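You operate a simulated robot arm through the tools that you are given. There is no shell and no other tool.

The job below is to be done with a simulated robot arm. You get a single attempt, and the scene is never put back.

TASK
Put things in order on the narrow table. At the end: the yellow spool is in the brown box; the green glue stick stands where the grey scrub pad stood; the white cleaner bottle (marked "STAMP CLEANER") stands on top of the beige tall block; the grey scrub pad stands where the white cleaner bottle stood; whatever was shut is shut again. Leave all else as you found it, and nothing knocked over.
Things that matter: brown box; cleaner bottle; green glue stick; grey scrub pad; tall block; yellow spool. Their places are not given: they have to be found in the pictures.

The check looks at the end state, three seconds after you hand in, the way a careful person would. Anything else that was tipped, shoved, dropped, spilled or broken makes it a failure.

THE ROBOT
A 7-joint arm with a two-finger parallel gripper, fixed in place. Base frame: the origin is at the foot of the arm, x ahead of it, y to its left, z up; the work surface is at about z = 0. Lengths are in mm, angles in degrees, forces in N, time in s.
With the tool pointing down near the work surface it reaches from about 220 to 580 mm from the base axis. Its first joint turns from -66.0 to 66.0 degrees. Payload 2.5 kg.
The TCP is the grasp point between the finger pads, 23 mm short of the fingertips. In the tool frame z runs along the fingers and y along their closing line. Largest opening 94 mm; finger width 38, thickness 10; the body of the gripper, 54 by 96 mm, starts 39 mm behind the TCP.
Orientation is told as [roll, pitch, yaw] about the base's x, y, z axes, in that order, counted from this pose: with the fingers straight down and closing along the base's y, the tool's x points along the base's -x, its y along +y and its z along -z.

THE INTERFACE
- The arm moves only by the tool arm_command. Its argument "motion" is a list of rows, each an object of numbers (a shift or turn left out is 0, a gripper value left out holds the last): "claw": the finger opening in mm, from 0 to 94; "x", "y", "z": the shift along the base's x, y, z in units of 150 mm (1.0 is 150 mm); "wx", "wy", "wz": the turn, a rotation vector about the base's x, y, z in units of 60 degrees (1.0 is 60 degrees). In form: [{"claw": .., "x": .., "y": .., "z": .., "wx": .., "wy": .., "wz": ..}, ...]. A call has 1 to 20 rows; each row is the pose to reach, as a shift and turn from the pose commanded when the call began. A call with a number of a shift or a turn outside -1 to 1 is refused whole. Each row takes 0.2 s and may step no farther than 50 mm and 8.6 degrees from the row before; otherwise, or with a gripper value out of range, the whole call is refused. A pose out of reach is approached as far as the arm can. The call stops where the force on the tool passes 40 N (or 10 N more than at its start, if that is more) or the arm is blocked; 0.2 s more then pass. The fingers move at their own pace (about 108 mm/s each) and stop on an object; they squeeze with about 38 N. The grip force told is the motor's: it shows also when the fingers shut on nothing. Time passes only in rows, and 0.2 s behind the last, so rows that repeat a pose let the fingers close. The reply holds the time, the measured pose of the TCP, the force on the tool along the base axes, the opening and the grip force, in the units named above and with some noise, with the torque about the TCP (base axes, N m) and any sound that the robot's microphone picked up, and new pictures: "views" is both (left out), scene, wrist or none.
- Cameras (640 x 400 px; columns grow to the right, rows downward): "scene" is fixed at [127.5, -410.8, 549.3]; the picture's right is [0.76, -0.65, 0.00], its down [-0.34, -0.40, -0.85] and it looks along [0.55, 0.64, -0.53] (base axes); focal length 327 px, centre (320, 200). "wrist" rides on the gripper at [86, 16, -75] in the tool frame; the picture's right is [-0.18, 0.98, 0.00], its down [-0.58, -0.11, -0.81] and it looks along [-0.79, -0.15, 0.59] (tool axes); focal length 243 px, centre (320, 200).
- pixel_to_xyz(camera, pixels): for up to 12 pixels [column, row] of the newest picture of that camera ("zoom" is the newest enlarged one), the place [x, y, z] in the base frame of the surface seen there, good to about 2 mm. It takes no simulated time.
- inspect(camera, box): a new picture of the part [left, top, right, bottom] of that camera's present view, enlarged. It takes no simulated time.
- hand_in(): hands the job in; it is judged then, once.

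Unless the task says otherwise, let go and move clear before handing in.

The tools are called after "Call:" as name(argument=value, ...) on one line, values as JSON. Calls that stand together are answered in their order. arm_command: Moves the arm, as the interface text tells. Its arguments: {"type":"object","properties":{"motion":{"type":"array","items":{"type":"object","properties":{"claw":{"type":"number"},"x":{"type":"number"},"y":{"type":"number"},"z":{"type":"number"},"wx":{"type":"number"},"wy":{"type":"number"},"wz":{"type":"number"}}}},"views":{"type":"string","enum":["both","scene","wrist","none"]}},"required":["motion"]} The other tools are called the same way: pixel_to_xyz (camera, pixels) gives the place of the surface under pixels of a picture; inspect (camera, box) takes an enlarged picture of a part of a camera's view; hand_in () hands the job in.

At the start:

```text
time_s: 0.0
tcp_pos: [366.0, 36.2, 384.3]
tcp_rot: [0.0, 0.0, 0.0]
wrist_force: [-0.7, -0.3, -0.5]
moment: [-0.02, 0.02, -0.01]
grip_width: 93.9
gripper_force: 0.0
```

scene: 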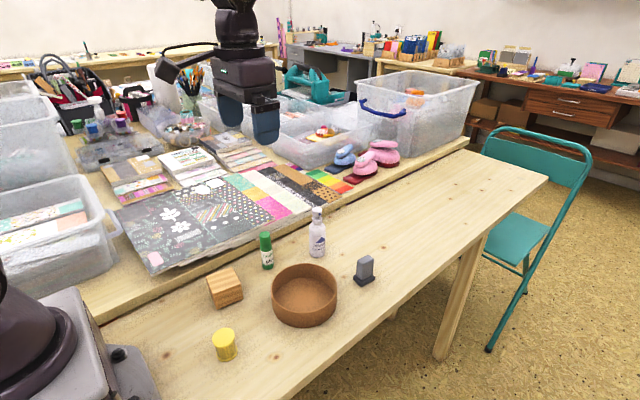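
wrist: 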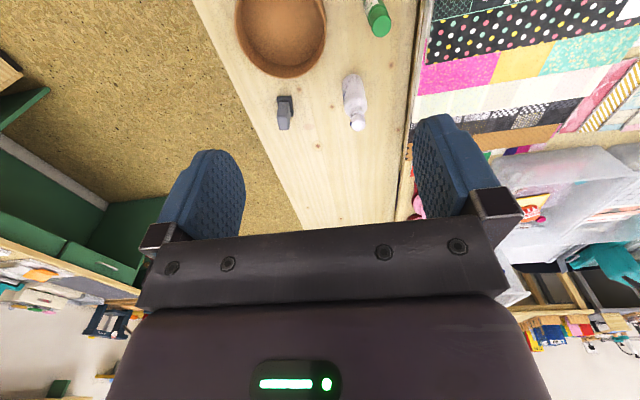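

The scene picture shows the yellow spool near (224,344), a wooden block near (225,288), the green glue stick at (266,250), the cleaner bottle at (317,232), the round brown box at (304,295) and the grey pad at (364,270). I will zoom in on these before moving.

Call:
inspect(camera="scene", box=[190, 190, 400, 370])

Call:
inspect(camera="wrist", box=[200, 0, 440, 150])

Call:
pixel_to_xyz(camera="scene", pixels=[[224, 335], [224, 350], [222, 275], [215, 290], [235, 290], [266, 236], [267, 260], [317, 211], [317, 240], [304, 300], [364, 260], [363, 275]])

```text
2.22 times, centred on (295, 280) of scene
```

zoom: 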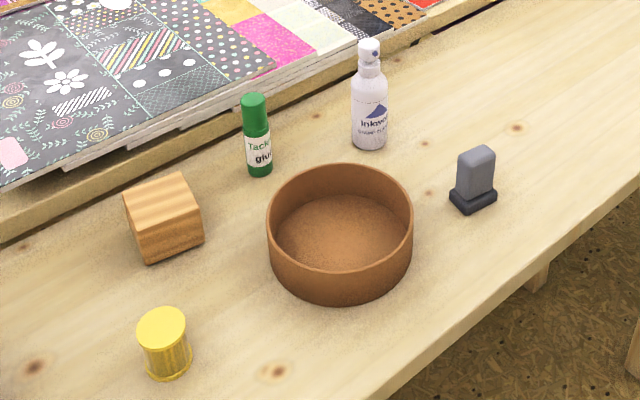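

```text
2.67 times, centred on (320, 75) of wrist
```

zoom: 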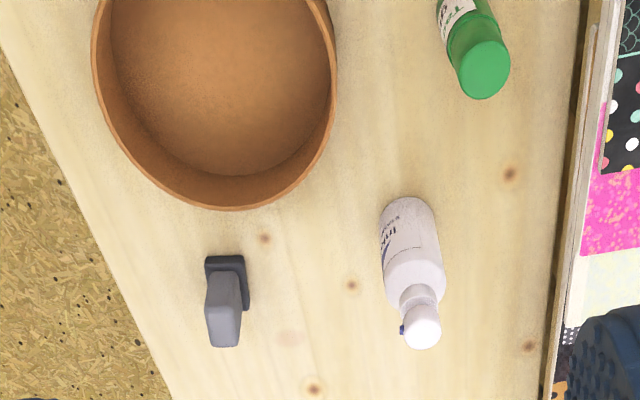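

```text
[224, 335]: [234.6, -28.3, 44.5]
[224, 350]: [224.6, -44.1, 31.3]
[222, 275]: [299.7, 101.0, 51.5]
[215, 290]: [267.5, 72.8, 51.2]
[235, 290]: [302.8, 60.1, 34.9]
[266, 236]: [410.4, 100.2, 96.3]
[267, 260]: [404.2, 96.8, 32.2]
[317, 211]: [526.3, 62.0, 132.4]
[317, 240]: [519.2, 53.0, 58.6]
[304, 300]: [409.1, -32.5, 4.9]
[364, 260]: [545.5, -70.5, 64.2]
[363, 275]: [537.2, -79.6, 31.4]
```

The zoom shows all the items clearly: the box is open with no lid, the block is a wooden cuboid, and the pad has a dark base. Next I will measure the table surface and the items' edges.

Call:
inspect(camera="scene", box=[200, 260, 300, 370])

Call:
pixel_to_xyz(camera="scene", pixels=[[260, 340], [290, 340], [250, 270], [290, 265], [330, 270], [385, 285], [340, 245], [345, 340], [300, 225], [400, 200], [304, 264], [304, 327]])

Call:
pixel_to_xyz(camera="wrist", pixels=[[285, 98], [284, 115], [284, 127], [293, 105], [277, 98], [353, 80], [357, 108], [358, 125], [375, 10], [381, 26], [280, 70], [238, 30]])

```text
3.64 times, centred on (250, 315) of scene
```

zoom: 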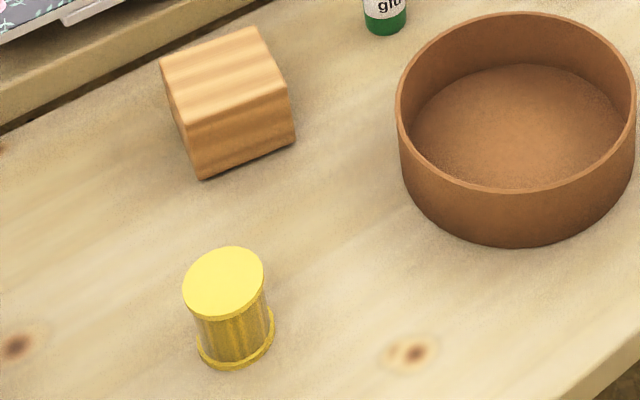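

```text
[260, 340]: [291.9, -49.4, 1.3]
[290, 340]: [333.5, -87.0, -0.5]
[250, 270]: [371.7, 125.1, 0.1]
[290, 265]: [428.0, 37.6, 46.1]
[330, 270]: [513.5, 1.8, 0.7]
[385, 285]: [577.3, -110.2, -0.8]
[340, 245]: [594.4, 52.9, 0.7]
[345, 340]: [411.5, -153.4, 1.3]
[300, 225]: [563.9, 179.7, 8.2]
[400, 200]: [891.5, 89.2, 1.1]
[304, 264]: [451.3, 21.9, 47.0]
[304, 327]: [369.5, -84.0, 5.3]
```

```text
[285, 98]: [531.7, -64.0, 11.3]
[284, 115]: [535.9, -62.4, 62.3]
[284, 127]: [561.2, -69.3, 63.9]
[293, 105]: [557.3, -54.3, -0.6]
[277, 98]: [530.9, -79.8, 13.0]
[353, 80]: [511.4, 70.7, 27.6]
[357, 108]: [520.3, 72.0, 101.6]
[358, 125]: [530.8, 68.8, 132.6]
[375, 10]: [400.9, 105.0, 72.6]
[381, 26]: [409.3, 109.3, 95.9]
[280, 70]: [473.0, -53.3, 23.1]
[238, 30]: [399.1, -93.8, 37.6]
```

The table is at z≈0, the box rim at z≈47, and the block top at z≈51. I will now get precise edges of the block, spool and box from the zoom.

Call:
pixel_to_xyz(camera="zoom", pixels=[[164, 63], [252, 31], [286, 90], [184, 120], [201, 174], [292, 138], [225, 75], [224, 250], [224, 310], [187, 285], [262, 275], [233, 364]])

Call:
pixel_to_xyz(camera="zoom", pixels=[[515, 14], [400, 105], [633, 100], [500, 188], [515, 20], [440, 170], [600, 170], [505, 245], [414, 130], [515, 66], [620, 120], [505, 184]])

```text
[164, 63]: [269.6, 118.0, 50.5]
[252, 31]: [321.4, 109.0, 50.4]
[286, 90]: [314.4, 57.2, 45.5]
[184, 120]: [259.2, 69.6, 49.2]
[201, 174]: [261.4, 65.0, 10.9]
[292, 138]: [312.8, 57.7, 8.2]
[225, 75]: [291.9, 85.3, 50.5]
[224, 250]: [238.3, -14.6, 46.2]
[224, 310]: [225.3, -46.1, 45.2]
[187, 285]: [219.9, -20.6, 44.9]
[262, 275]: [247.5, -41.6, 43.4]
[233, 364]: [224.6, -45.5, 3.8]
```

```text
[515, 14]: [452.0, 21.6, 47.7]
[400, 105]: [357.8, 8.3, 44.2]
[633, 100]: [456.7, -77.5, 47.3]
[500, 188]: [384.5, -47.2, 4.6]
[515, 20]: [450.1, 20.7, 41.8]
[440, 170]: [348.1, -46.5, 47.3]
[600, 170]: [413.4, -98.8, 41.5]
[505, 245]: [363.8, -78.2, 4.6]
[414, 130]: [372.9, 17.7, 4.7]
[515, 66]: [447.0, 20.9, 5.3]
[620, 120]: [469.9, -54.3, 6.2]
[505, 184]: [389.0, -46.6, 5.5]
```

The block top is about 53 mm square, centred near (291,88) and turned a few degrees. The box is centred near (405,-30) and the spool near (233,-31). I will zoom in on the bottle, glue stick and pad.

Call:
inspect(camera="scene", box=[250, 195, 346, 275])

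Call:
pixel_to_xyz(camera="zoom", pixels=[[320, 200]])

```text
5.00 times, centred on (298, 235) of scene
```

zoom: 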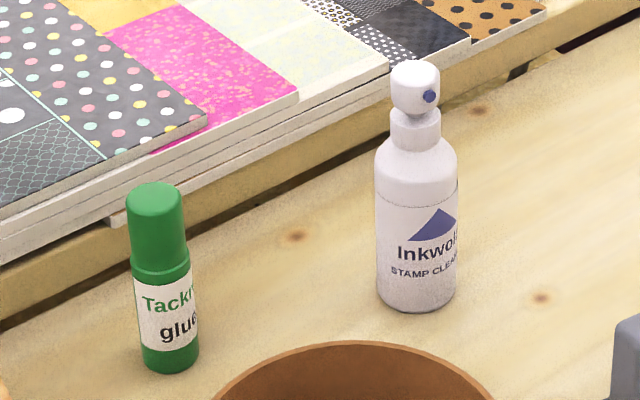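

```text
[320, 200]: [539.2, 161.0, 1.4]
```

Call:
pixel_to_xyz(camera="zoom", pixels=[[415, 308], [379, 240], [455, 240], [415, 240], [415, 180], [377, 160], [453, 160], [415, 140], [415, 115], [412, 65], [380, 300], [452, 300]])

Call:
pixel_to_xyz(camera="zoom", pixels=[[152, 187], [156, 230], [130, 230], [184, 230], [162, 290], [137, 310], [195, 300], [170, 370], [165, 275], [60, 200], [60, 245], [200, 180]])

Call:
inspect(camera="scene", box=[332, 240, 396, 300])

```text
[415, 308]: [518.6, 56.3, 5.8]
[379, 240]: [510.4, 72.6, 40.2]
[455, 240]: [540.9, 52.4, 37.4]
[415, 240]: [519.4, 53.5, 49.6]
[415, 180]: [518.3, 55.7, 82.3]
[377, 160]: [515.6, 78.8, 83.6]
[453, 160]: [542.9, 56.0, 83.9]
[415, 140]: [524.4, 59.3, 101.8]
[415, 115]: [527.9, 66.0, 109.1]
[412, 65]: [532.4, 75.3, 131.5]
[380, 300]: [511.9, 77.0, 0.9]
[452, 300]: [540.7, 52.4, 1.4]
```

```text
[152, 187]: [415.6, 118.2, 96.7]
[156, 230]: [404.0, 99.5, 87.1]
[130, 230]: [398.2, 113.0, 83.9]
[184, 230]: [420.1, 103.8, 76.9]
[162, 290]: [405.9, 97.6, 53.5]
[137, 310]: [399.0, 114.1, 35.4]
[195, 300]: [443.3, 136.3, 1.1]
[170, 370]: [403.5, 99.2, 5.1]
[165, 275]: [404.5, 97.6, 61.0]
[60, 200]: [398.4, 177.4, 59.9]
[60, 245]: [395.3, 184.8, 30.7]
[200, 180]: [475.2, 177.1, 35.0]
```

```text
6.67 times, centred on (364, 270) of scene
```

zoom: 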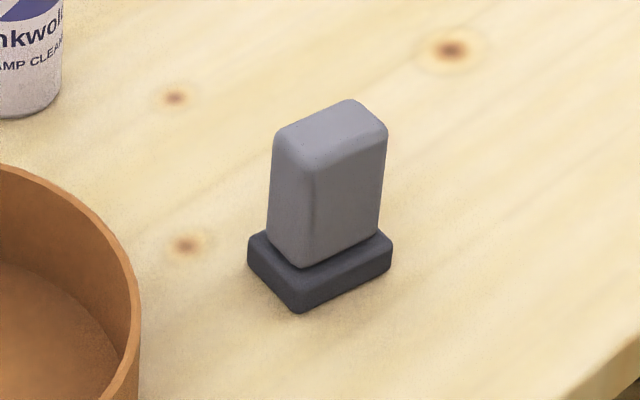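

The bottle axis is near (529,67) with radius ≈18, its shoulder near z≈95 and its top at z≈134. The glue stick axis is near (410.5,109) with its top at z≈97. Next I will measure the pad in the latest zoom.

Call:
pixel_to_xyz(camera="zoom", pixels=[[277, 138], [350, 103], [384, 132], [308, 165], [330, 135], [286, 210], [345, 210], [250, 242], [297, 290], [391, 245], [298, 310], [391, 265]])

Call:
inspect(camera="wrist", box=[262, 80, 310, 140])

Call:
pixel_to_xyz(camera="zoom", pixels=[[320, 200]])

```text
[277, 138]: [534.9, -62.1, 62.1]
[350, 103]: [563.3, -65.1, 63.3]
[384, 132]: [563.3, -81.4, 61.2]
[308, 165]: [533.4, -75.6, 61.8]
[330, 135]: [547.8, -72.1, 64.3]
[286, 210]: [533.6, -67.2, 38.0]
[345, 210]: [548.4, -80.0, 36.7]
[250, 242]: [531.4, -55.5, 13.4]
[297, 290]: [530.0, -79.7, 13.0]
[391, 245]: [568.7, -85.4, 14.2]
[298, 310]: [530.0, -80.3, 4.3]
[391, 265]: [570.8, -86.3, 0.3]
```

```text
6.67 times, centred on (286, 110) of wrist
```

zoom: 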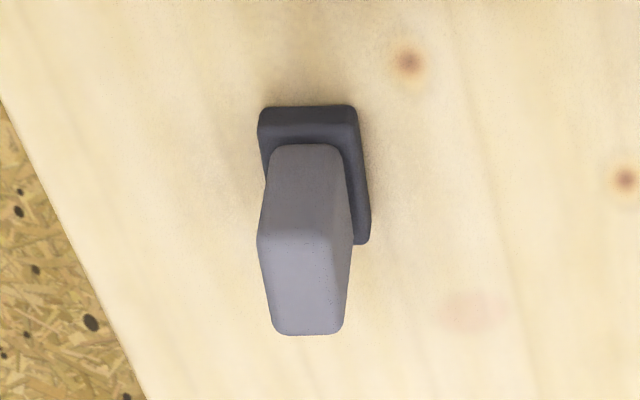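

```text
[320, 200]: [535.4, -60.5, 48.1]
```

The pad's grip body is about 31 × 17 mm, turned by about -8°, centred near (550,-71) with its top at z≈64. I will start with the yellow spool and move above it at (233,-31).

Call:
arm_command(motion=[{"claw": 94, "x": -0.148, "y": -0.075, "z": -0.155}, {"x": -0.296, "y": -0.149, "z": -0.311}, {"x": -0.443, "y": -0.224, "z": -0.467}, {"x": -0.591, "y": -0.299, "z": -0.622}, {"x": -0.739, "y": -0.373, "z": -0.778}, {"x": -0.887, "y": -0.448, "z": -0.933}, {"x": -0.887, "y": -0.448, "z": -0.933}], views="both")

```text
time_s: 1.6
tcp_pos: [231.3, -32.8, 242.3]
tcp_rot: [0.0, 0.0, 0.0]
wrist_force: [0.4, 0.9, -0.7]
moment: [-0.04, -0.03, 0.01]
grip_width: 93.8
gripper_force: 0.1
```

scene: 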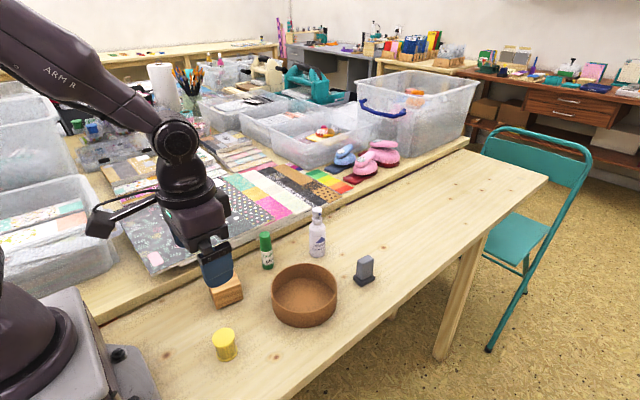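
wrist: 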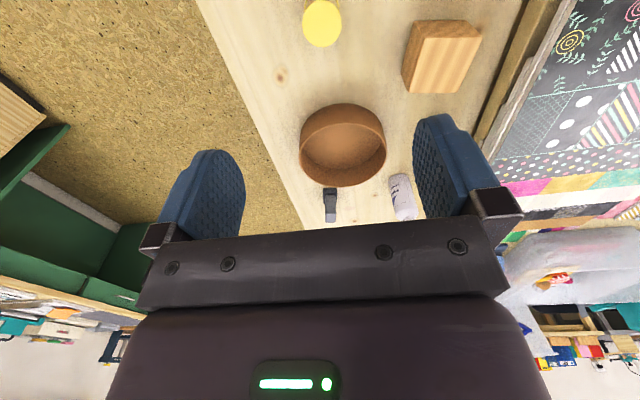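

The gripper is above the spool at (231,-33,242), and the camera boom sticks out toward the base side (scene pixel ~(95,215)). I will descend to about z=100 and check the alignment.

Call:
arm_command(motion=[{"claw": 80, "z": -0.2}, {"z": -0.4}, {"z": -0.6}, {"z": -0.8}, {"z": -0.96}, {"z": -0.96}], views="both")

```text
time_s: 3.0
tcp_pos: [232.0, -32.3, 103.0]
tcp_rot: [0.0, -0.1, 0.1]
wrist_force: [1.0, 0.7, 0.1]
moment: [0.01, 0.0, 0.01]
grip_width: 80.0
gripper_force: 0.1
```

scene: 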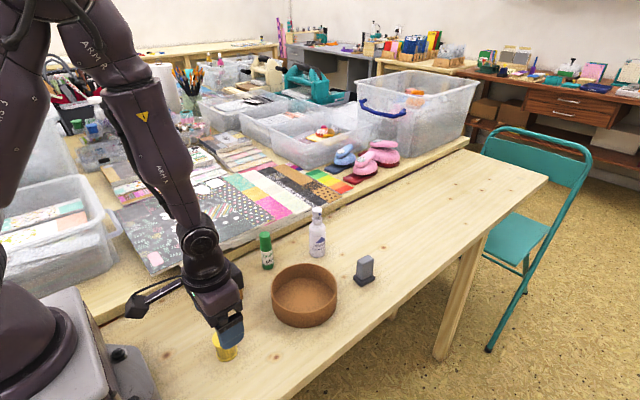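
wrist: 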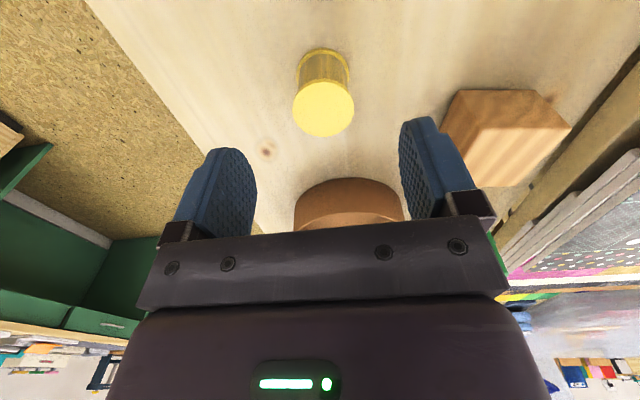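

The spool shows between the fingers with its top at wrist (323,108). I will measure it and the block again from this view.

Call:
pixel_to_xyz(camera="wrist", pixels=[[323, 108], [294, 108], [352, 108], [323, 83], [323, 133], [325, 65], [445, 130], [470, 92], [545, 92], [568, 128], [465, 182], [505, 110]])

Call:
inspect(camera="wrist", box=[260, 20, 600, 220])

```text
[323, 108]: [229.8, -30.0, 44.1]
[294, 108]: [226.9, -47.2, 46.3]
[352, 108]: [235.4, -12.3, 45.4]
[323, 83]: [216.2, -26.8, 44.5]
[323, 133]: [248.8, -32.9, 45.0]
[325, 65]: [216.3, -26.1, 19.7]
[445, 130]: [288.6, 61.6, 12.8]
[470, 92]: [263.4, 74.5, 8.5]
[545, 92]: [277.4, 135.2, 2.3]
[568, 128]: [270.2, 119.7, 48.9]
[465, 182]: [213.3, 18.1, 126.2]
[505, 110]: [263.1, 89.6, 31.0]
```

```text
1.88 times, centred on (430, 120) of wrist
```

zoom: 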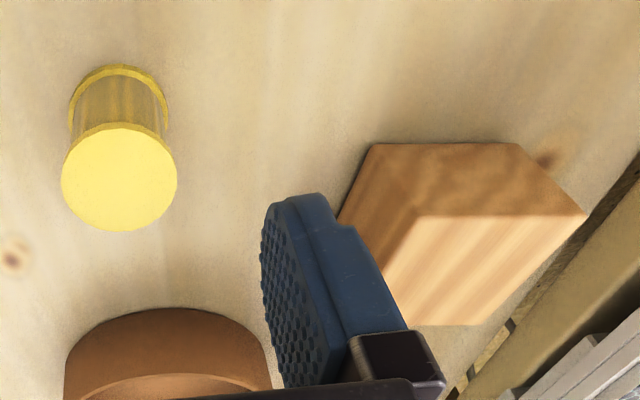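

The spool's centre is at (232,-30) with a diameter of 35 mm, and the TCP is almost over it. I will descend to z≈27 and close.

Call:
arm_command(motion=[{"claw": 70, "y": 0.013, "z": -0.13}, {"y": 0.013, "z": -0.26}, {"y": 0.013, "z": -0.38}, {"y": 0.013, "z": -0.46}, {"y": 0.013, "z": -0.507}, {"y": 0.013, "z": -0.507}, {"claw": 20, "y": 0.013, "z": -0.507}, {"y": 0.013, "z": -0.507}, {"y": 0.013, "z": -0.507}, {"y": 0.013, "z": -0.507}], views="both")

```text
time_s: 5.2
tcp_pos: [231.7, -28.8, 24.7]
tcp_rot: [0.1, 0.0, 0.0]
wrist_force: [0.9, 0.4, -0.5]
moment: [0.0, 0.01, 0.02]
grip_width: 36.6
gripper_force: 37.8
```

scene: 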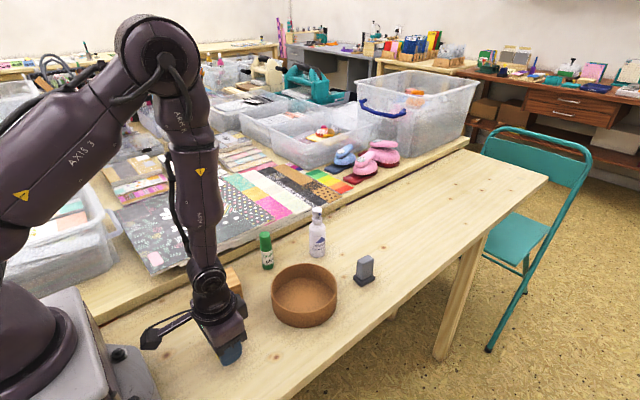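
wrist: 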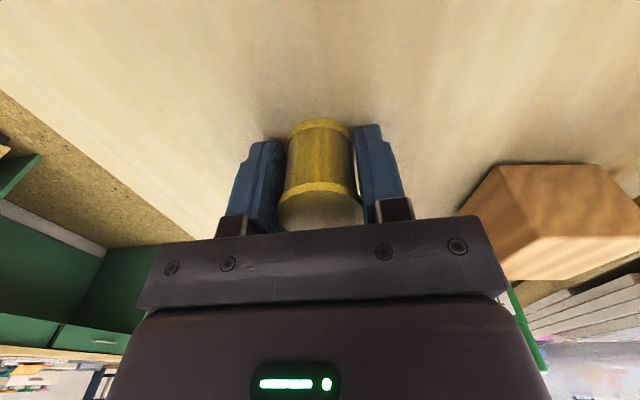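

The spool is gripped (width 36.6, force 37.8). I will lift it 85 mm and start moving toward the box.

Call:
arm_command(motion=[{"claw": 20, "z": 0.1}, {"z": 0.25}, {"z": 0.42}, {"z": 0.57}, {"x": 0.1, "z": 0.6}, {"x": 0.27, "z": 0.6}, {"x": 0.45, "z": 0.6}, {"x": 0.63, "z": 0.6}, {"x": 0.8, "z": 0.6}, {"x": 0.9, "z": 0.6}, {"x": 0.9, "z": 0.6}], views="both")

```text
time_s: 7.6
tcp_pos: [366.3, -28.0, 119.2]
tcp_rot: [0.0, 0.0, 0.0]
wrist_force: [0.5, 0.4, -0.2]
moment: [0.01, 0.03, -0.03]
grip_width: 36.6
gripper_force: 37.6
```

scene: 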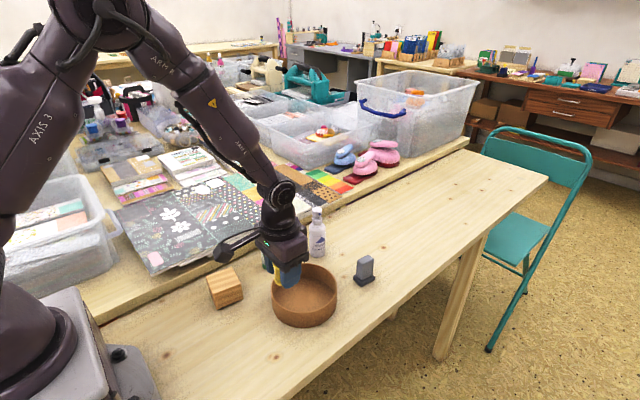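
wrist: 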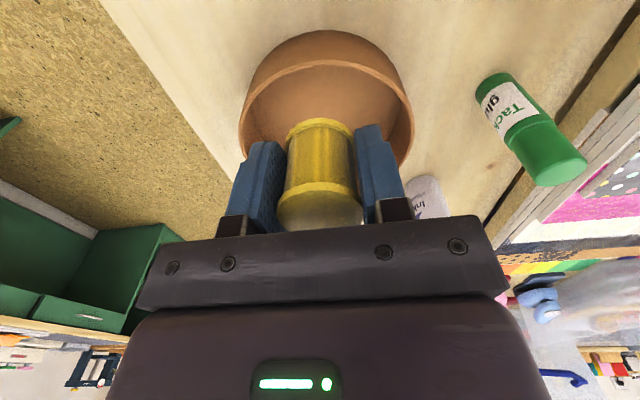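

The spool hangs just inside the near edge of the box. I will sample the rim around wrist (325,66), (243,120) and (410,130) to find the box's centre.

Call:
pixel_to_xyz(camera="wrist", pixels=[[325, 65], [280, 75], [370, 68], [250, 100], [244, 120], [400, 95], [411, 130], [260, 85], [385, 78], [270, 115], [395, 140], [330, 90]])

Call:
pixel_to_xyz(camera="scene", pixels=[[335, 285], [330, 272], [320, 264], [276, 295], [290, 305], [310, 310], [325, 303], [337, 290], [272, 285], [300, 309]])

```text
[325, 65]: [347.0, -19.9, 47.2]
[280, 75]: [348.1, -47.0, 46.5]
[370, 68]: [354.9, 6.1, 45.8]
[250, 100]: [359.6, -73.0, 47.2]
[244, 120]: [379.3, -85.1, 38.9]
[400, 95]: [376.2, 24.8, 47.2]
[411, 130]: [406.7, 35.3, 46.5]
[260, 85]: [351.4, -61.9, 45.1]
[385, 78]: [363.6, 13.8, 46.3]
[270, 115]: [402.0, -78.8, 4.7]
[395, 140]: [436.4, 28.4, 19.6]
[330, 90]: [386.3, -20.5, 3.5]
```

```text
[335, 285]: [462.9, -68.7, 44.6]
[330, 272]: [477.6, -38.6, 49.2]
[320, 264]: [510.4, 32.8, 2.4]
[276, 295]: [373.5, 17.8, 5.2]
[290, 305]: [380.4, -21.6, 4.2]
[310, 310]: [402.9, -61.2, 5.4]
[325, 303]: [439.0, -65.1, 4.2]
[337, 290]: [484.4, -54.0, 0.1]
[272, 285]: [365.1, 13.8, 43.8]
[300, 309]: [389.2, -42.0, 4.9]
```

The rim points fit a circle centred at about (412,-32) with radius about 66. I will move over the centre, then lower partway.

Call:
arm_command(motion=[{"claw": 20, "x": 0.15}, {"x": 0.293, "y": -0.01}, {"x": 0.293, "y": -0.01}, {"x": 0.293, "y": -0.01, "z": -0.15}, {"x": 0.293, "y": -0.01, "z": -0.3}, {"x": 0.293, "y": -0.01, "z": -0.4}, {"x": 0.293, "y": -0.01, "z": -0.4}, {"x": 0.293, "y": -0.01, "z": -0.4}], views="both")

```text
time_s: 9.4
tcp_pos: [412.3, -30.7, 56.2]
tcp_rot: [0.0, 0.0, 0.0]
wrist_force: [0.0, 0.5, 0.3]
moment: [0.01, 0.04, 0.01]
grip_width: 36.4
gripper_force: 38.1
```

scene: 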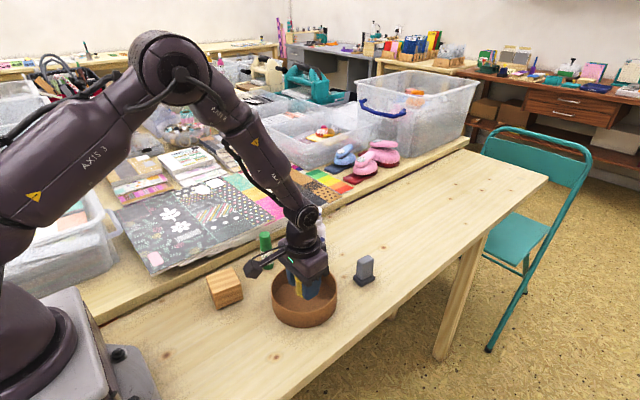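
wrist: 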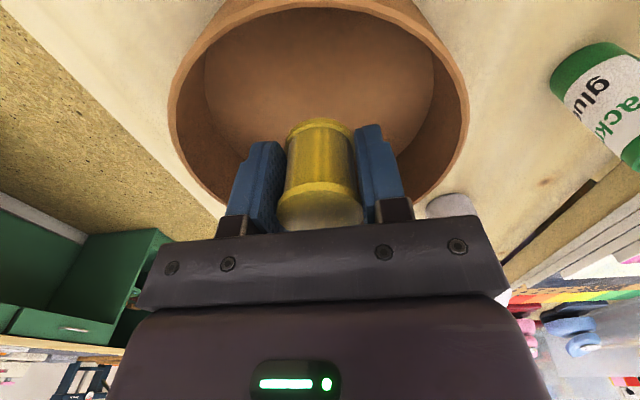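

The spool is centred over the box at z≈55. I will lower it gently to the floor, open, and rise.

Call:
arm_command(motion=[{"claw": 20, "z": -0.08}, {"z": -0.13}, {"z": -0.15}, {"z": -0.162}, {"z": -0.162}, {"z": -0.162}], views="none")

```text
time_s: 10.8
tcp_pos: [412.2, -31.4, 30.7]
tcp_rot: [0.0, 0.0, 0.0]
wrist_force: [0.1, -0.6, -0.6]
moment: [0.04, -0.04, 0.02]
grip_width: 36.2
gripper_force: 37.4
```

The reading shows z=30.7 with no contact force, so the spool is within a millimetre or two of the floor. I will open to 58 mm and lift straight up.

Call:
arm_command(motion=[{"claw": 20, "z": -0.007}, {"claw": 20, "z": -0.007}, {"claw": 58, "z": -0.007}, {"claw": 58, "z": -0.007}, {"claw": 58, "z": -0.007}, {"claw": 58, "z": 0.1}, {"z": 0.25}, {"z": 0.45}, {"z": 0.7}, {"z": 0.95}, {"z": 0.95}], views="both")

```text
time_s: 13.2
tcp_pos: [411.3, -31.0, 173.2]
tcp_rot: [0.0, -0.1, 0.1]
wrist_force: [-0.8, 0.1, -0.2]
moment: [0.01, 0.01, -0.03]
grip_width: 58.1
gripper_force: 0.1
```

scene: 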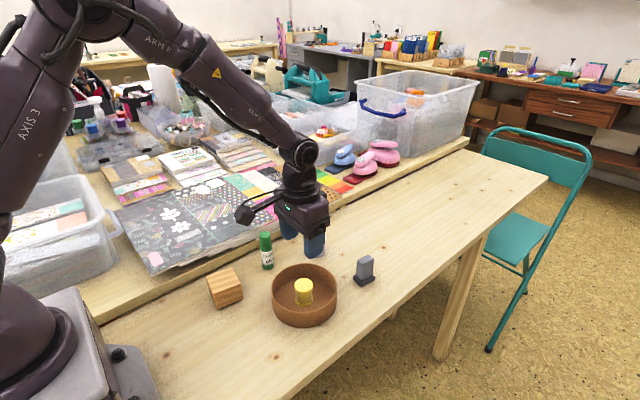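
wrist: 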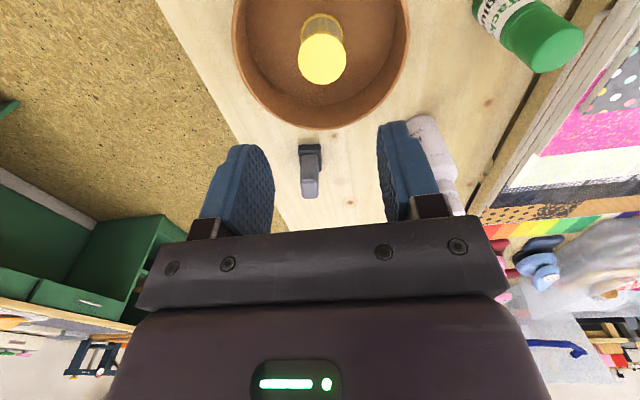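

The spool stands in the box (scene (303,291)). Next I will go above the bottle at about (529,67) at z=200, with the fingers open.

Call:
arm_command(motion=[{"claw": 80, "z": 0.18}, {"x": 0.16, "y": 0.13, "z": 0.183}, {"x": 0.32, "y": 0.26, "z": 0.183}, {"x": 0.48, "y": 0.39, "z": 0.183}, {"x": 0.64, "y": 0.52, "z": 0.183}, {"x": 0.74, "y": 0.62, "z": 0.183}, {"x": 0.783, "y": 0.653, "z": 0.183}, {"x": 0.783, "y": 0.653, "z": 0.183}], views="both")

```text
time_s: 15.0
tcp_pos: [528.0, 69.8, 200.6]
tcp_rot: [-0.1, 0.0, 0.0]
wrist_force: [0.0, 0.0, -0.7]
moment: [0.01, 0.0, 0.01]
grip_width: 79.7
gripper_force: 0.1
```

scene: 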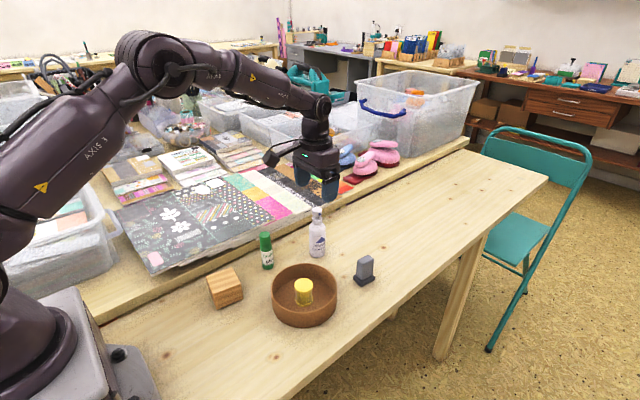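
wrist: 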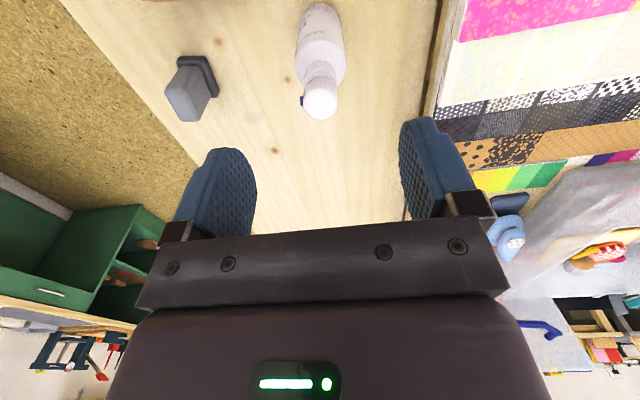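

The gripper is above the bottle, whose cap is at wrist (320,100). I will zoom and measure it from here.

Call:
inspect(camera="wrist", box=[272, 0, 368, 130])

Call:
pixel_to_xyz(camera="wrist", pixels=[[320, 101], [306, 101], [335, 101], [321, 116], [321, 80], [298, 60], [343, 60], [320, 45], [299, 40], [341, 40], [320, 10], [205, 108]])

```text
3.08 times, centred on (320, 65) of wrist
```

zoom: 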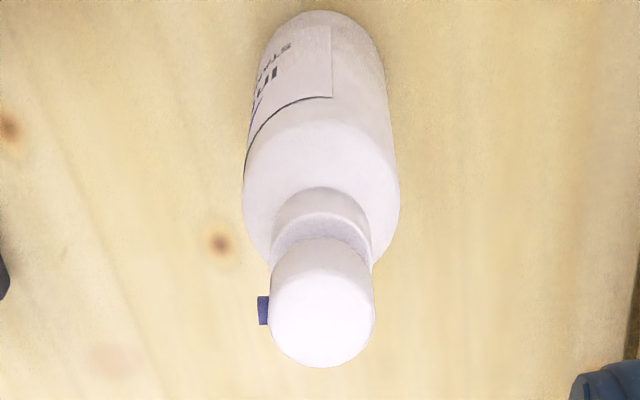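

```text
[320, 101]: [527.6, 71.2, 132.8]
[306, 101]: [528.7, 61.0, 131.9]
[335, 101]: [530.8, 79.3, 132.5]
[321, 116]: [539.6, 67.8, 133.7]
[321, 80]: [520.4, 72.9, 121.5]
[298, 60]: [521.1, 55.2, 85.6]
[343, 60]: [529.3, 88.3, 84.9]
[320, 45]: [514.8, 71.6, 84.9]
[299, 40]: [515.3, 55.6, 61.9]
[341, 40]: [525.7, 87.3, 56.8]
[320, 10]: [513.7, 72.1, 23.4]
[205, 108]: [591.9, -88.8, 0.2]
```

The bottle's axis is at about (530,69.5), its body is ~35 mm wide up to z≈86 or more, and its top is at z≈133. I will descend to z≈99.5, which leaves the palm about 5 mm above the cap, and close gently.

Call:
arm_command(motion=[{"claw": 80, "x": 0.003, "y": 0.013, "z": -0.15}, {"x": 0.003, "y": 0.013, "z": -0.3}, {"x": 0.003, "y": 0.013, "z": -0.45}, {"x": 0.003, "y": 0.013, "z": -0.55}, {"x": 0.003, "y": 0.013, "z": -0.62}, {"x": 0.003, "y": 0.013, "z": -0.66}, {"x": 0.003, "y": 0.013, "z": -0.67}, {"x": 0.003, "y": 0.013, "z": -0.67}], views="both")

```text
time_s: 16.8
tcp_pos: [530.8, 69.8, 100.3]
tcp_rot: [0.0, 0.0, 0.0]
wrist_force: [0.3, -0.3, 0.7]
moment: [-0.01, 0.02, -0.02]
grip_width: 80.0
gripper_force: 0.1
```

scene: 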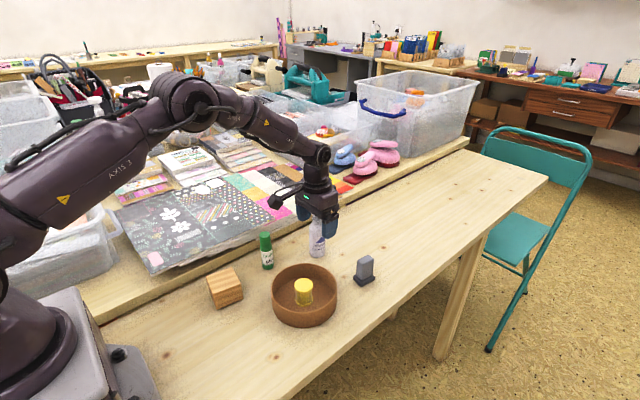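
wrist: 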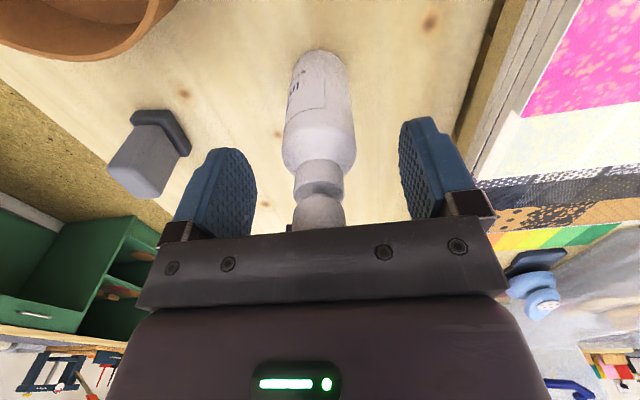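

The bottle's shoulder is at wrist (320,165), between the fingers, and the body sits at fingertip level. I will close now.

Call:
arm_command(motion=[{"claw": 60}, {"claw": 45}, {"claw": 25}, {"claw": 25}, {"claw": 25}, {"claw": 25}], views="both")

```text
time_s: 18.2
tcp_pos: [530.4, 69.8, 100.9]
tcp_rot: [0.0, 0.0, 0.1]
wrist_force: [0.3, -0.9, 0.5]
moment: [-0.1, -0.06, -0.02]
grip_width: 38.6
gripper_force: 38.0
```

scene: 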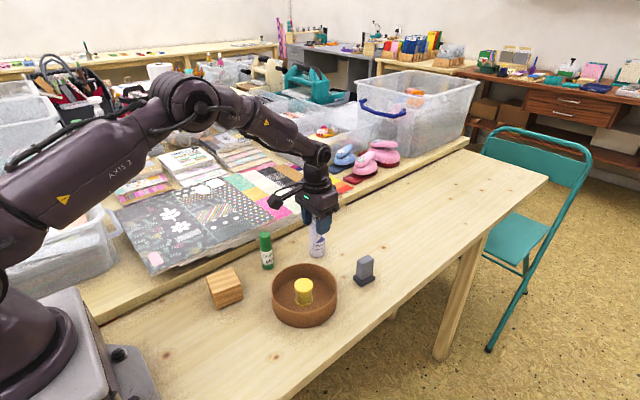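
wrist: 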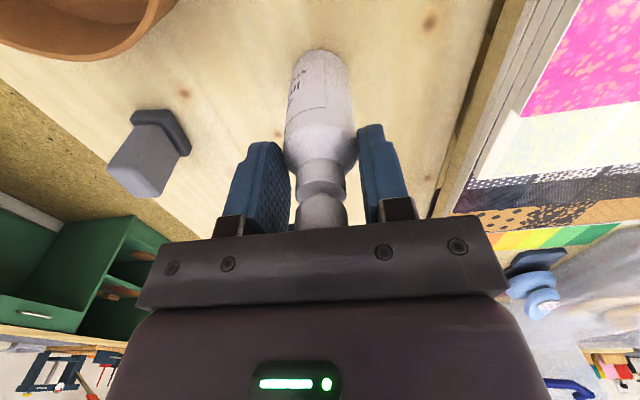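

The grip is firm on the bottle (width 38.6, force 38) and it looks upright. I will lift slowly and check that it hangs straight.

Call:
arm_command(motion=[{"claw": 25, "z": 0.03}, {"z": 0.08}, {"z": 0.14}, {"z": 0.2}, {"z": 0.2}], views="both")

Call:
inspect(camera="scene", box=[260, 170, 380, 280])

```text
time_s: 19.4
tcp_pos: [531.3, 69.8, 131.6]
tcp_rot: [0.0, 0.0, 0.0]
wrist_force: [-0.4, 0.3, -1.9]
moment: [0.02, -0.01, -0.02]
grip_width: 38.7
gripper_force: 37.8
```

scene: 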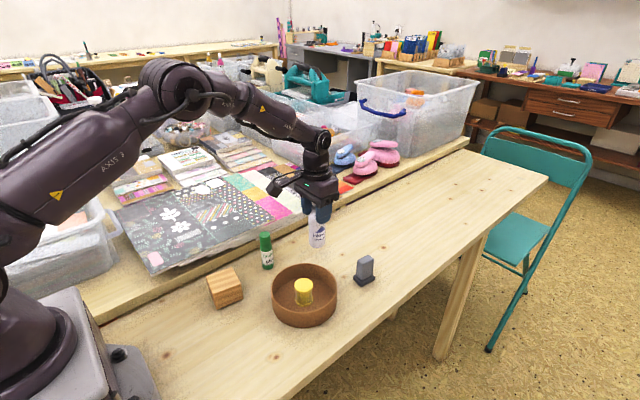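
wrist: 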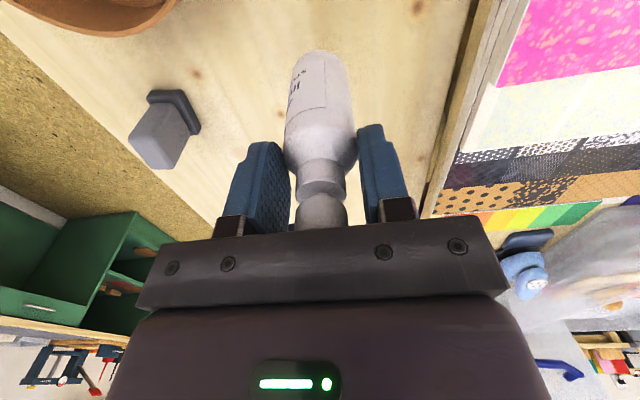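

```text
3.64 times, centred on (320, 225) of scene
```

zoom: 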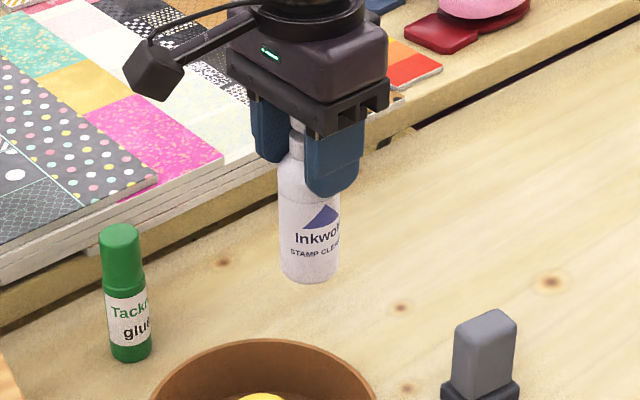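

The bottle hangs upright from the grip with about 1.6 N of weight. Before carrying it over, I will measure the block's top once more from an enlarged view.

Call:
inspect(camera="scene", box=[200, 262, 250, 312])

Call:
pixel_to_xyz(camera="zoom", pixels=[[320, 200]])

```text
8.00 times, centred on (225, 287) of scene
```

zoom: 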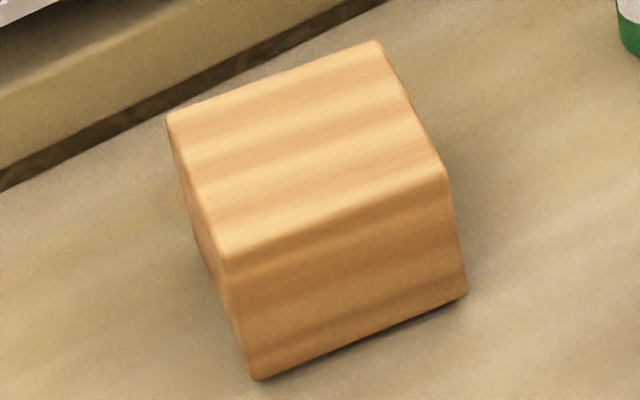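

```text
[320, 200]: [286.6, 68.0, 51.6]
```

Call:
pixel_to_xyz(camera="zoom", pixels=[[172, 124], [375, 46], [438, 170], [230, 245], [270, 85], [410, 105], [335, 213], [195, 180], [305, 145], [257, 372], [462, 288], [360, 330]])

```text
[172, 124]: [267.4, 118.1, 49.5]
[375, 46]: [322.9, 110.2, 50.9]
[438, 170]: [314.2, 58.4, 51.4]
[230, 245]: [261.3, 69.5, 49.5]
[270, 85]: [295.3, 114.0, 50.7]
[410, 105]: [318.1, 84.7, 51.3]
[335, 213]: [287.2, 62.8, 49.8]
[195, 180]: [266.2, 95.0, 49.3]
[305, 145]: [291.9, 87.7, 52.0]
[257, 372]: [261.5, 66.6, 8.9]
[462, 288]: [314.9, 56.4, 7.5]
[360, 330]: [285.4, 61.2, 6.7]
```

The block's top is centred at (291.5,89) at z≈51. I will lift the bottle to TCP z≈215, which puts its bottom at 115 above the glue stick's 97, and carry it toward the block.

Call:
arm_command(motion=[{"claw": 25, "z": 0.12}, {"z": 0.28}, {"z": 0.44}, {"z": 0.57}, {"z": 0.57}, {"x": -0.1, "z": 0.57}, {"x": -0.25, "y": 0.01, "z": 0.57}, {"x": -0.42, "y": 0.02, "z": 0.57}, {"x": -0.6, "y": 0.04, "z": 0.57}, {"x": -0.78, "y": 0.05, "z": 0.57}, {"x": -0.92, "y": 0.06, "z": 0.57}, {"x": -1.0, "y": 0.067, "z": 0.57}, {"x": -1.0, "y": 0.067, "z": 0.57}], views="both")

```text
time_s: 22.2
tcp_pos: [379.2, 79.1, 215.4]
tcp_rot: [0.0, -0.1, 0.0]
wrist_force: [-0.1, -0.1, -1.2]
moment: [0.0, -0.02, 0.02]
grip_width: 38.6
gripper_force: 38.1
```

scene: 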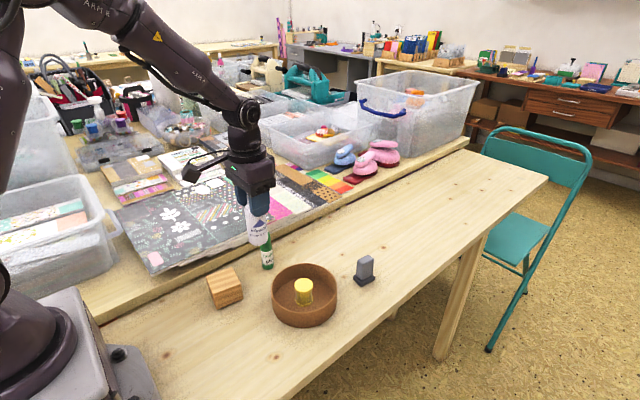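
wrist: 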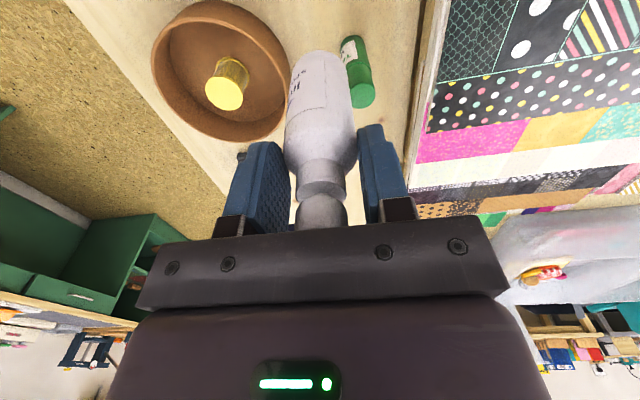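

The bottle is past the glue stick and still upright. I will move over the block centre and lower to about 25 mm above it.

Call:
arm_command(motion=[{"claw": 25, "x": -0.1, "y": 0.01}, {"x": -0.25, "y": 0.03}, {"x": -0.42, "y": 0.045}, {"x": -0.54, "y": 0.06}, {"x": -0.59, "y": 0.063}, {"x": -0.59, "y": 0.063}, {"x": -0.59, "y": 0.063, "z": -0.1}, {"x": -0.59, "y": 0.063, "z": -0.2}, {"x": -0.59, "y": 0.063, "z": -0.26}, {"x": -0.59, "y": 0.063, "z": -0.26}, {"x": -0.59, "y": 0.063, "z": -0.26}], views="both")

Call:
inspect(camera="scene", box=[180, 210, 280, 320])

Call:
inspect(camera="wrist", box=[220, 0, 420, 240])

```text
time_s: 24.6
tcp_pos: [291.6, 88.7, 176.6]
tcp_rot: [0.0, 0.0, 0.0]
wrist_force: [-0.2, -0.1, -1.3]
moment: [-0.02, 0.0, 0.01]
grip_width: 38.6
gripper_force: 38.6
```

scene: 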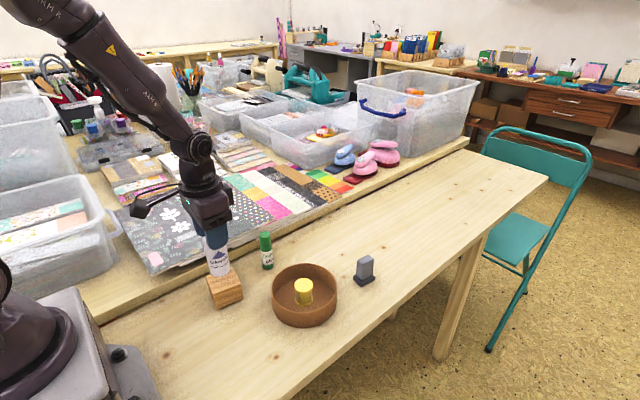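
wrist: 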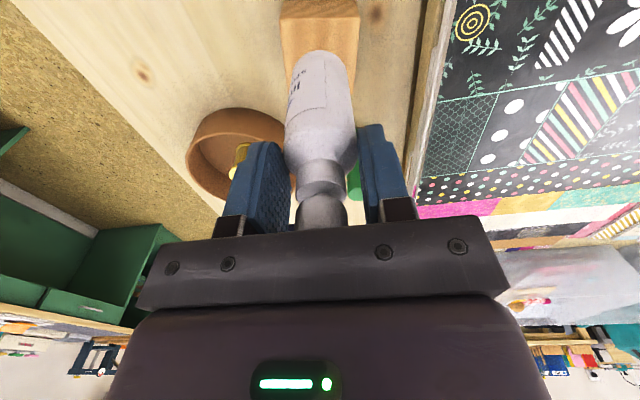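

```text
3.64 times, centred on (230, 265) of scene
```

zoom: 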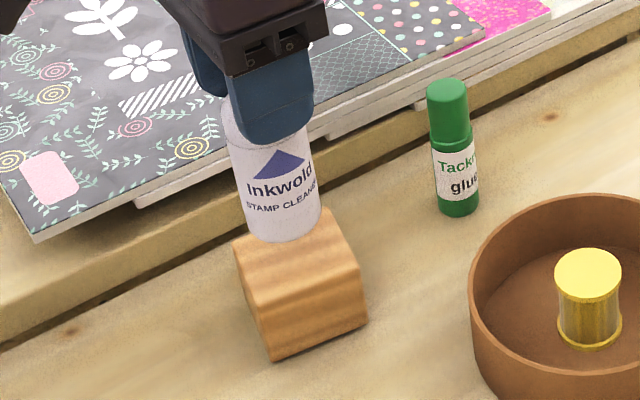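

```text
1.67 times, centred on (320, 120) of wrist
```

zoom: 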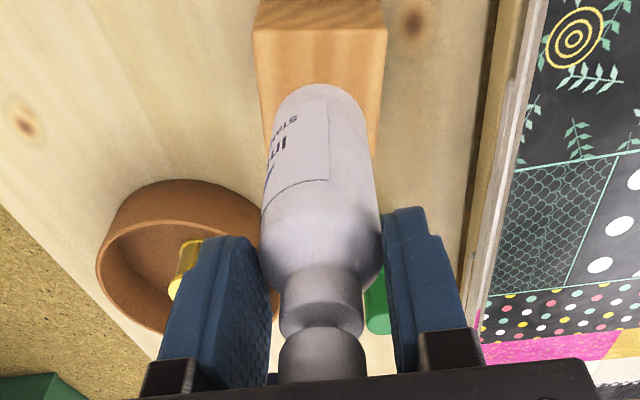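

The bottle is above the block. I will measure the bottle's lower body in the scene picture around (218,265) to confirm it is centred.

Call:
pixel_to_xyz(camera="scene", pixels=[[218, 262], [209, 262], [228, 262], [219, 273], [213, 270], [226, 270], [218, 284], [216, 278]])

Call:
pixel_to_xyz(camera="wrist", pixels=[[320, 60], [300, 90], [342, 90], [320, 90], [320, 40], [290, 40], [352, 40], [320, 8], [320, 160]])

```text
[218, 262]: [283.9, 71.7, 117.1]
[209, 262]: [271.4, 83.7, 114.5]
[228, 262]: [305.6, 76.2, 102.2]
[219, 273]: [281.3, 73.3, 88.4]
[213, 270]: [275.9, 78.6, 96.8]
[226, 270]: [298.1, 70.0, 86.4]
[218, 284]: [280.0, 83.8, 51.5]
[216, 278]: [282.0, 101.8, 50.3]
```

```text
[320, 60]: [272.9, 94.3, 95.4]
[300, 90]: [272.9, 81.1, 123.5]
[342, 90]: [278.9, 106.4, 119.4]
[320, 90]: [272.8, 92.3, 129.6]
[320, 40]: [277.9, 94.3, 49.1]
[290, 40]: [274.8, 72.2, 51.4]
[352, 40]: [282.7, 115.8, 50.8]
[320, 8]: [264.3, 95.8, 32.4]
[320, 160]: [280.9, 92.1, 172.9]
```

The bottle's axis comes out at about (290.7,89.7) against a block centre of (291.5,89), so it is well centred. I will lower in fine steps and watch the force.

Call:
arm_command(motion=[{"claw": 25, "z": -0.06}, {"z": -0.11}, {"z": -0.14}, {"z": -0.155}, {"z": -0.16}, {"z": -0.16}], views="scene")

Call:
inspect(camera="scene", box=[190, 220, 260, 320])

```text
time_s: 26.0
tcp_pos: [292.0, 90.7, 154.0]
tcp_rot: [0.1, 0.1, -0.1]
wrist_force: [-0.8, 0.0, -1.5]
moment: [0.01, 0.0, -0.03]
grip_width: 38.6
gripper_force: 37.9
```

scene: 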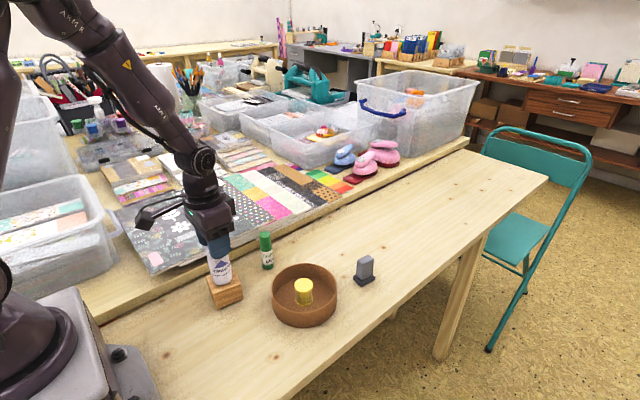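

```text
4.00 times, centred on (225, 270) of scene
```

zoom: 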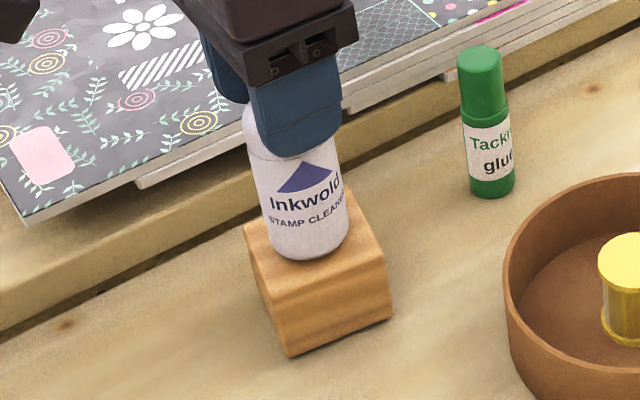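

There is no contact yet (Fz -1.5, still carrying the weight). I will lower a millimetre or so more.

Call:
arm_command(motion=[{"claw": 25, "z": -0.004}, {"z": -0.008}, {"z": -0.008}], views="none")

```text
time_s: 26.8
tcp_pos: [291.3, 89.4, 151.1]
tcp_rot: [-0.1, -0.1, -0.1]
wrist_force: [0.8, 0.7, -1.2]
moment: [0.02, -0.03, 0.02]
grip_width: 38.7
gripper_force: 38.1
```

Call:
arm_command(motion=[{"claw": 25, "z": -0.004}, {"z": -0.008}, {"z": -0.008}], views="none")

```text
time_s: 27.6
tcp_pos: [291.3, 89.5, 151.3]
tcp_rot: [-0.1, 0.0, -0.1]
wrist_force: [-4.0, -1.5, 12.4]
moment: [-0.07, 0.39, 0.04]
grip_width: 38.4
gripper_force: 37.8
```

The bottle has touched the block (Fz jumped to +12). I will back off about 0.6 mm to relieve the push, then read again.

Call:
arm_command(motion=[{"claw": 25, "z": 0.004}, {"z": 0.004}, {"z": 0.004}], views="both")

Call:
inspect(camera="scene", box=[190, 220, 260, 320])

```text
time_s: 28.4
tcp_pos: [291.5, 88.5, 151.2]
tcp_rot: [0.0, -0.1, 0.0]
wrist_force: [0.9, 0.0, 1.6]
moment: [0.01, -0.1, -0.03]
grip_width: 38.8
gripper_force: 38.0
```

scene: 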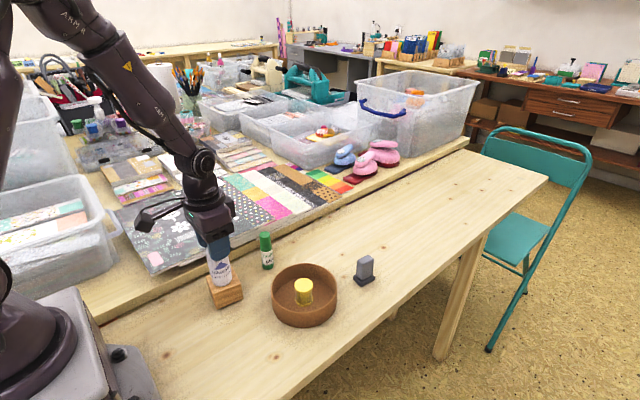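
wrist: 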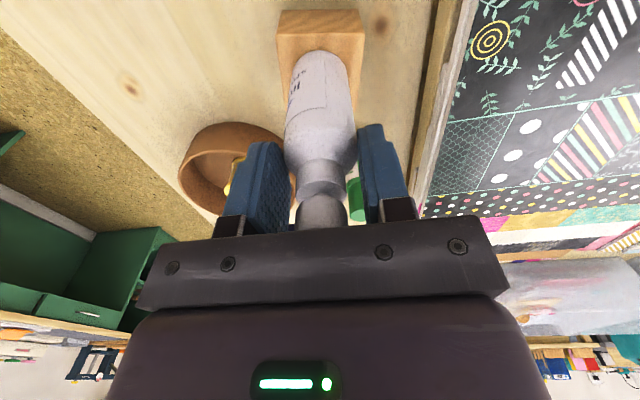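

```text
4.00 times, centred on (225, 270) of scene
```

zoom: 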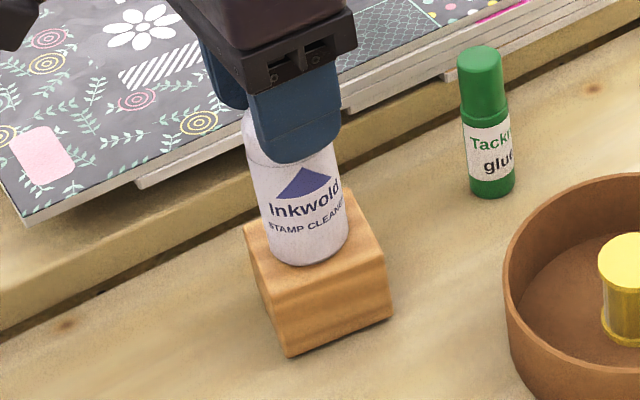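

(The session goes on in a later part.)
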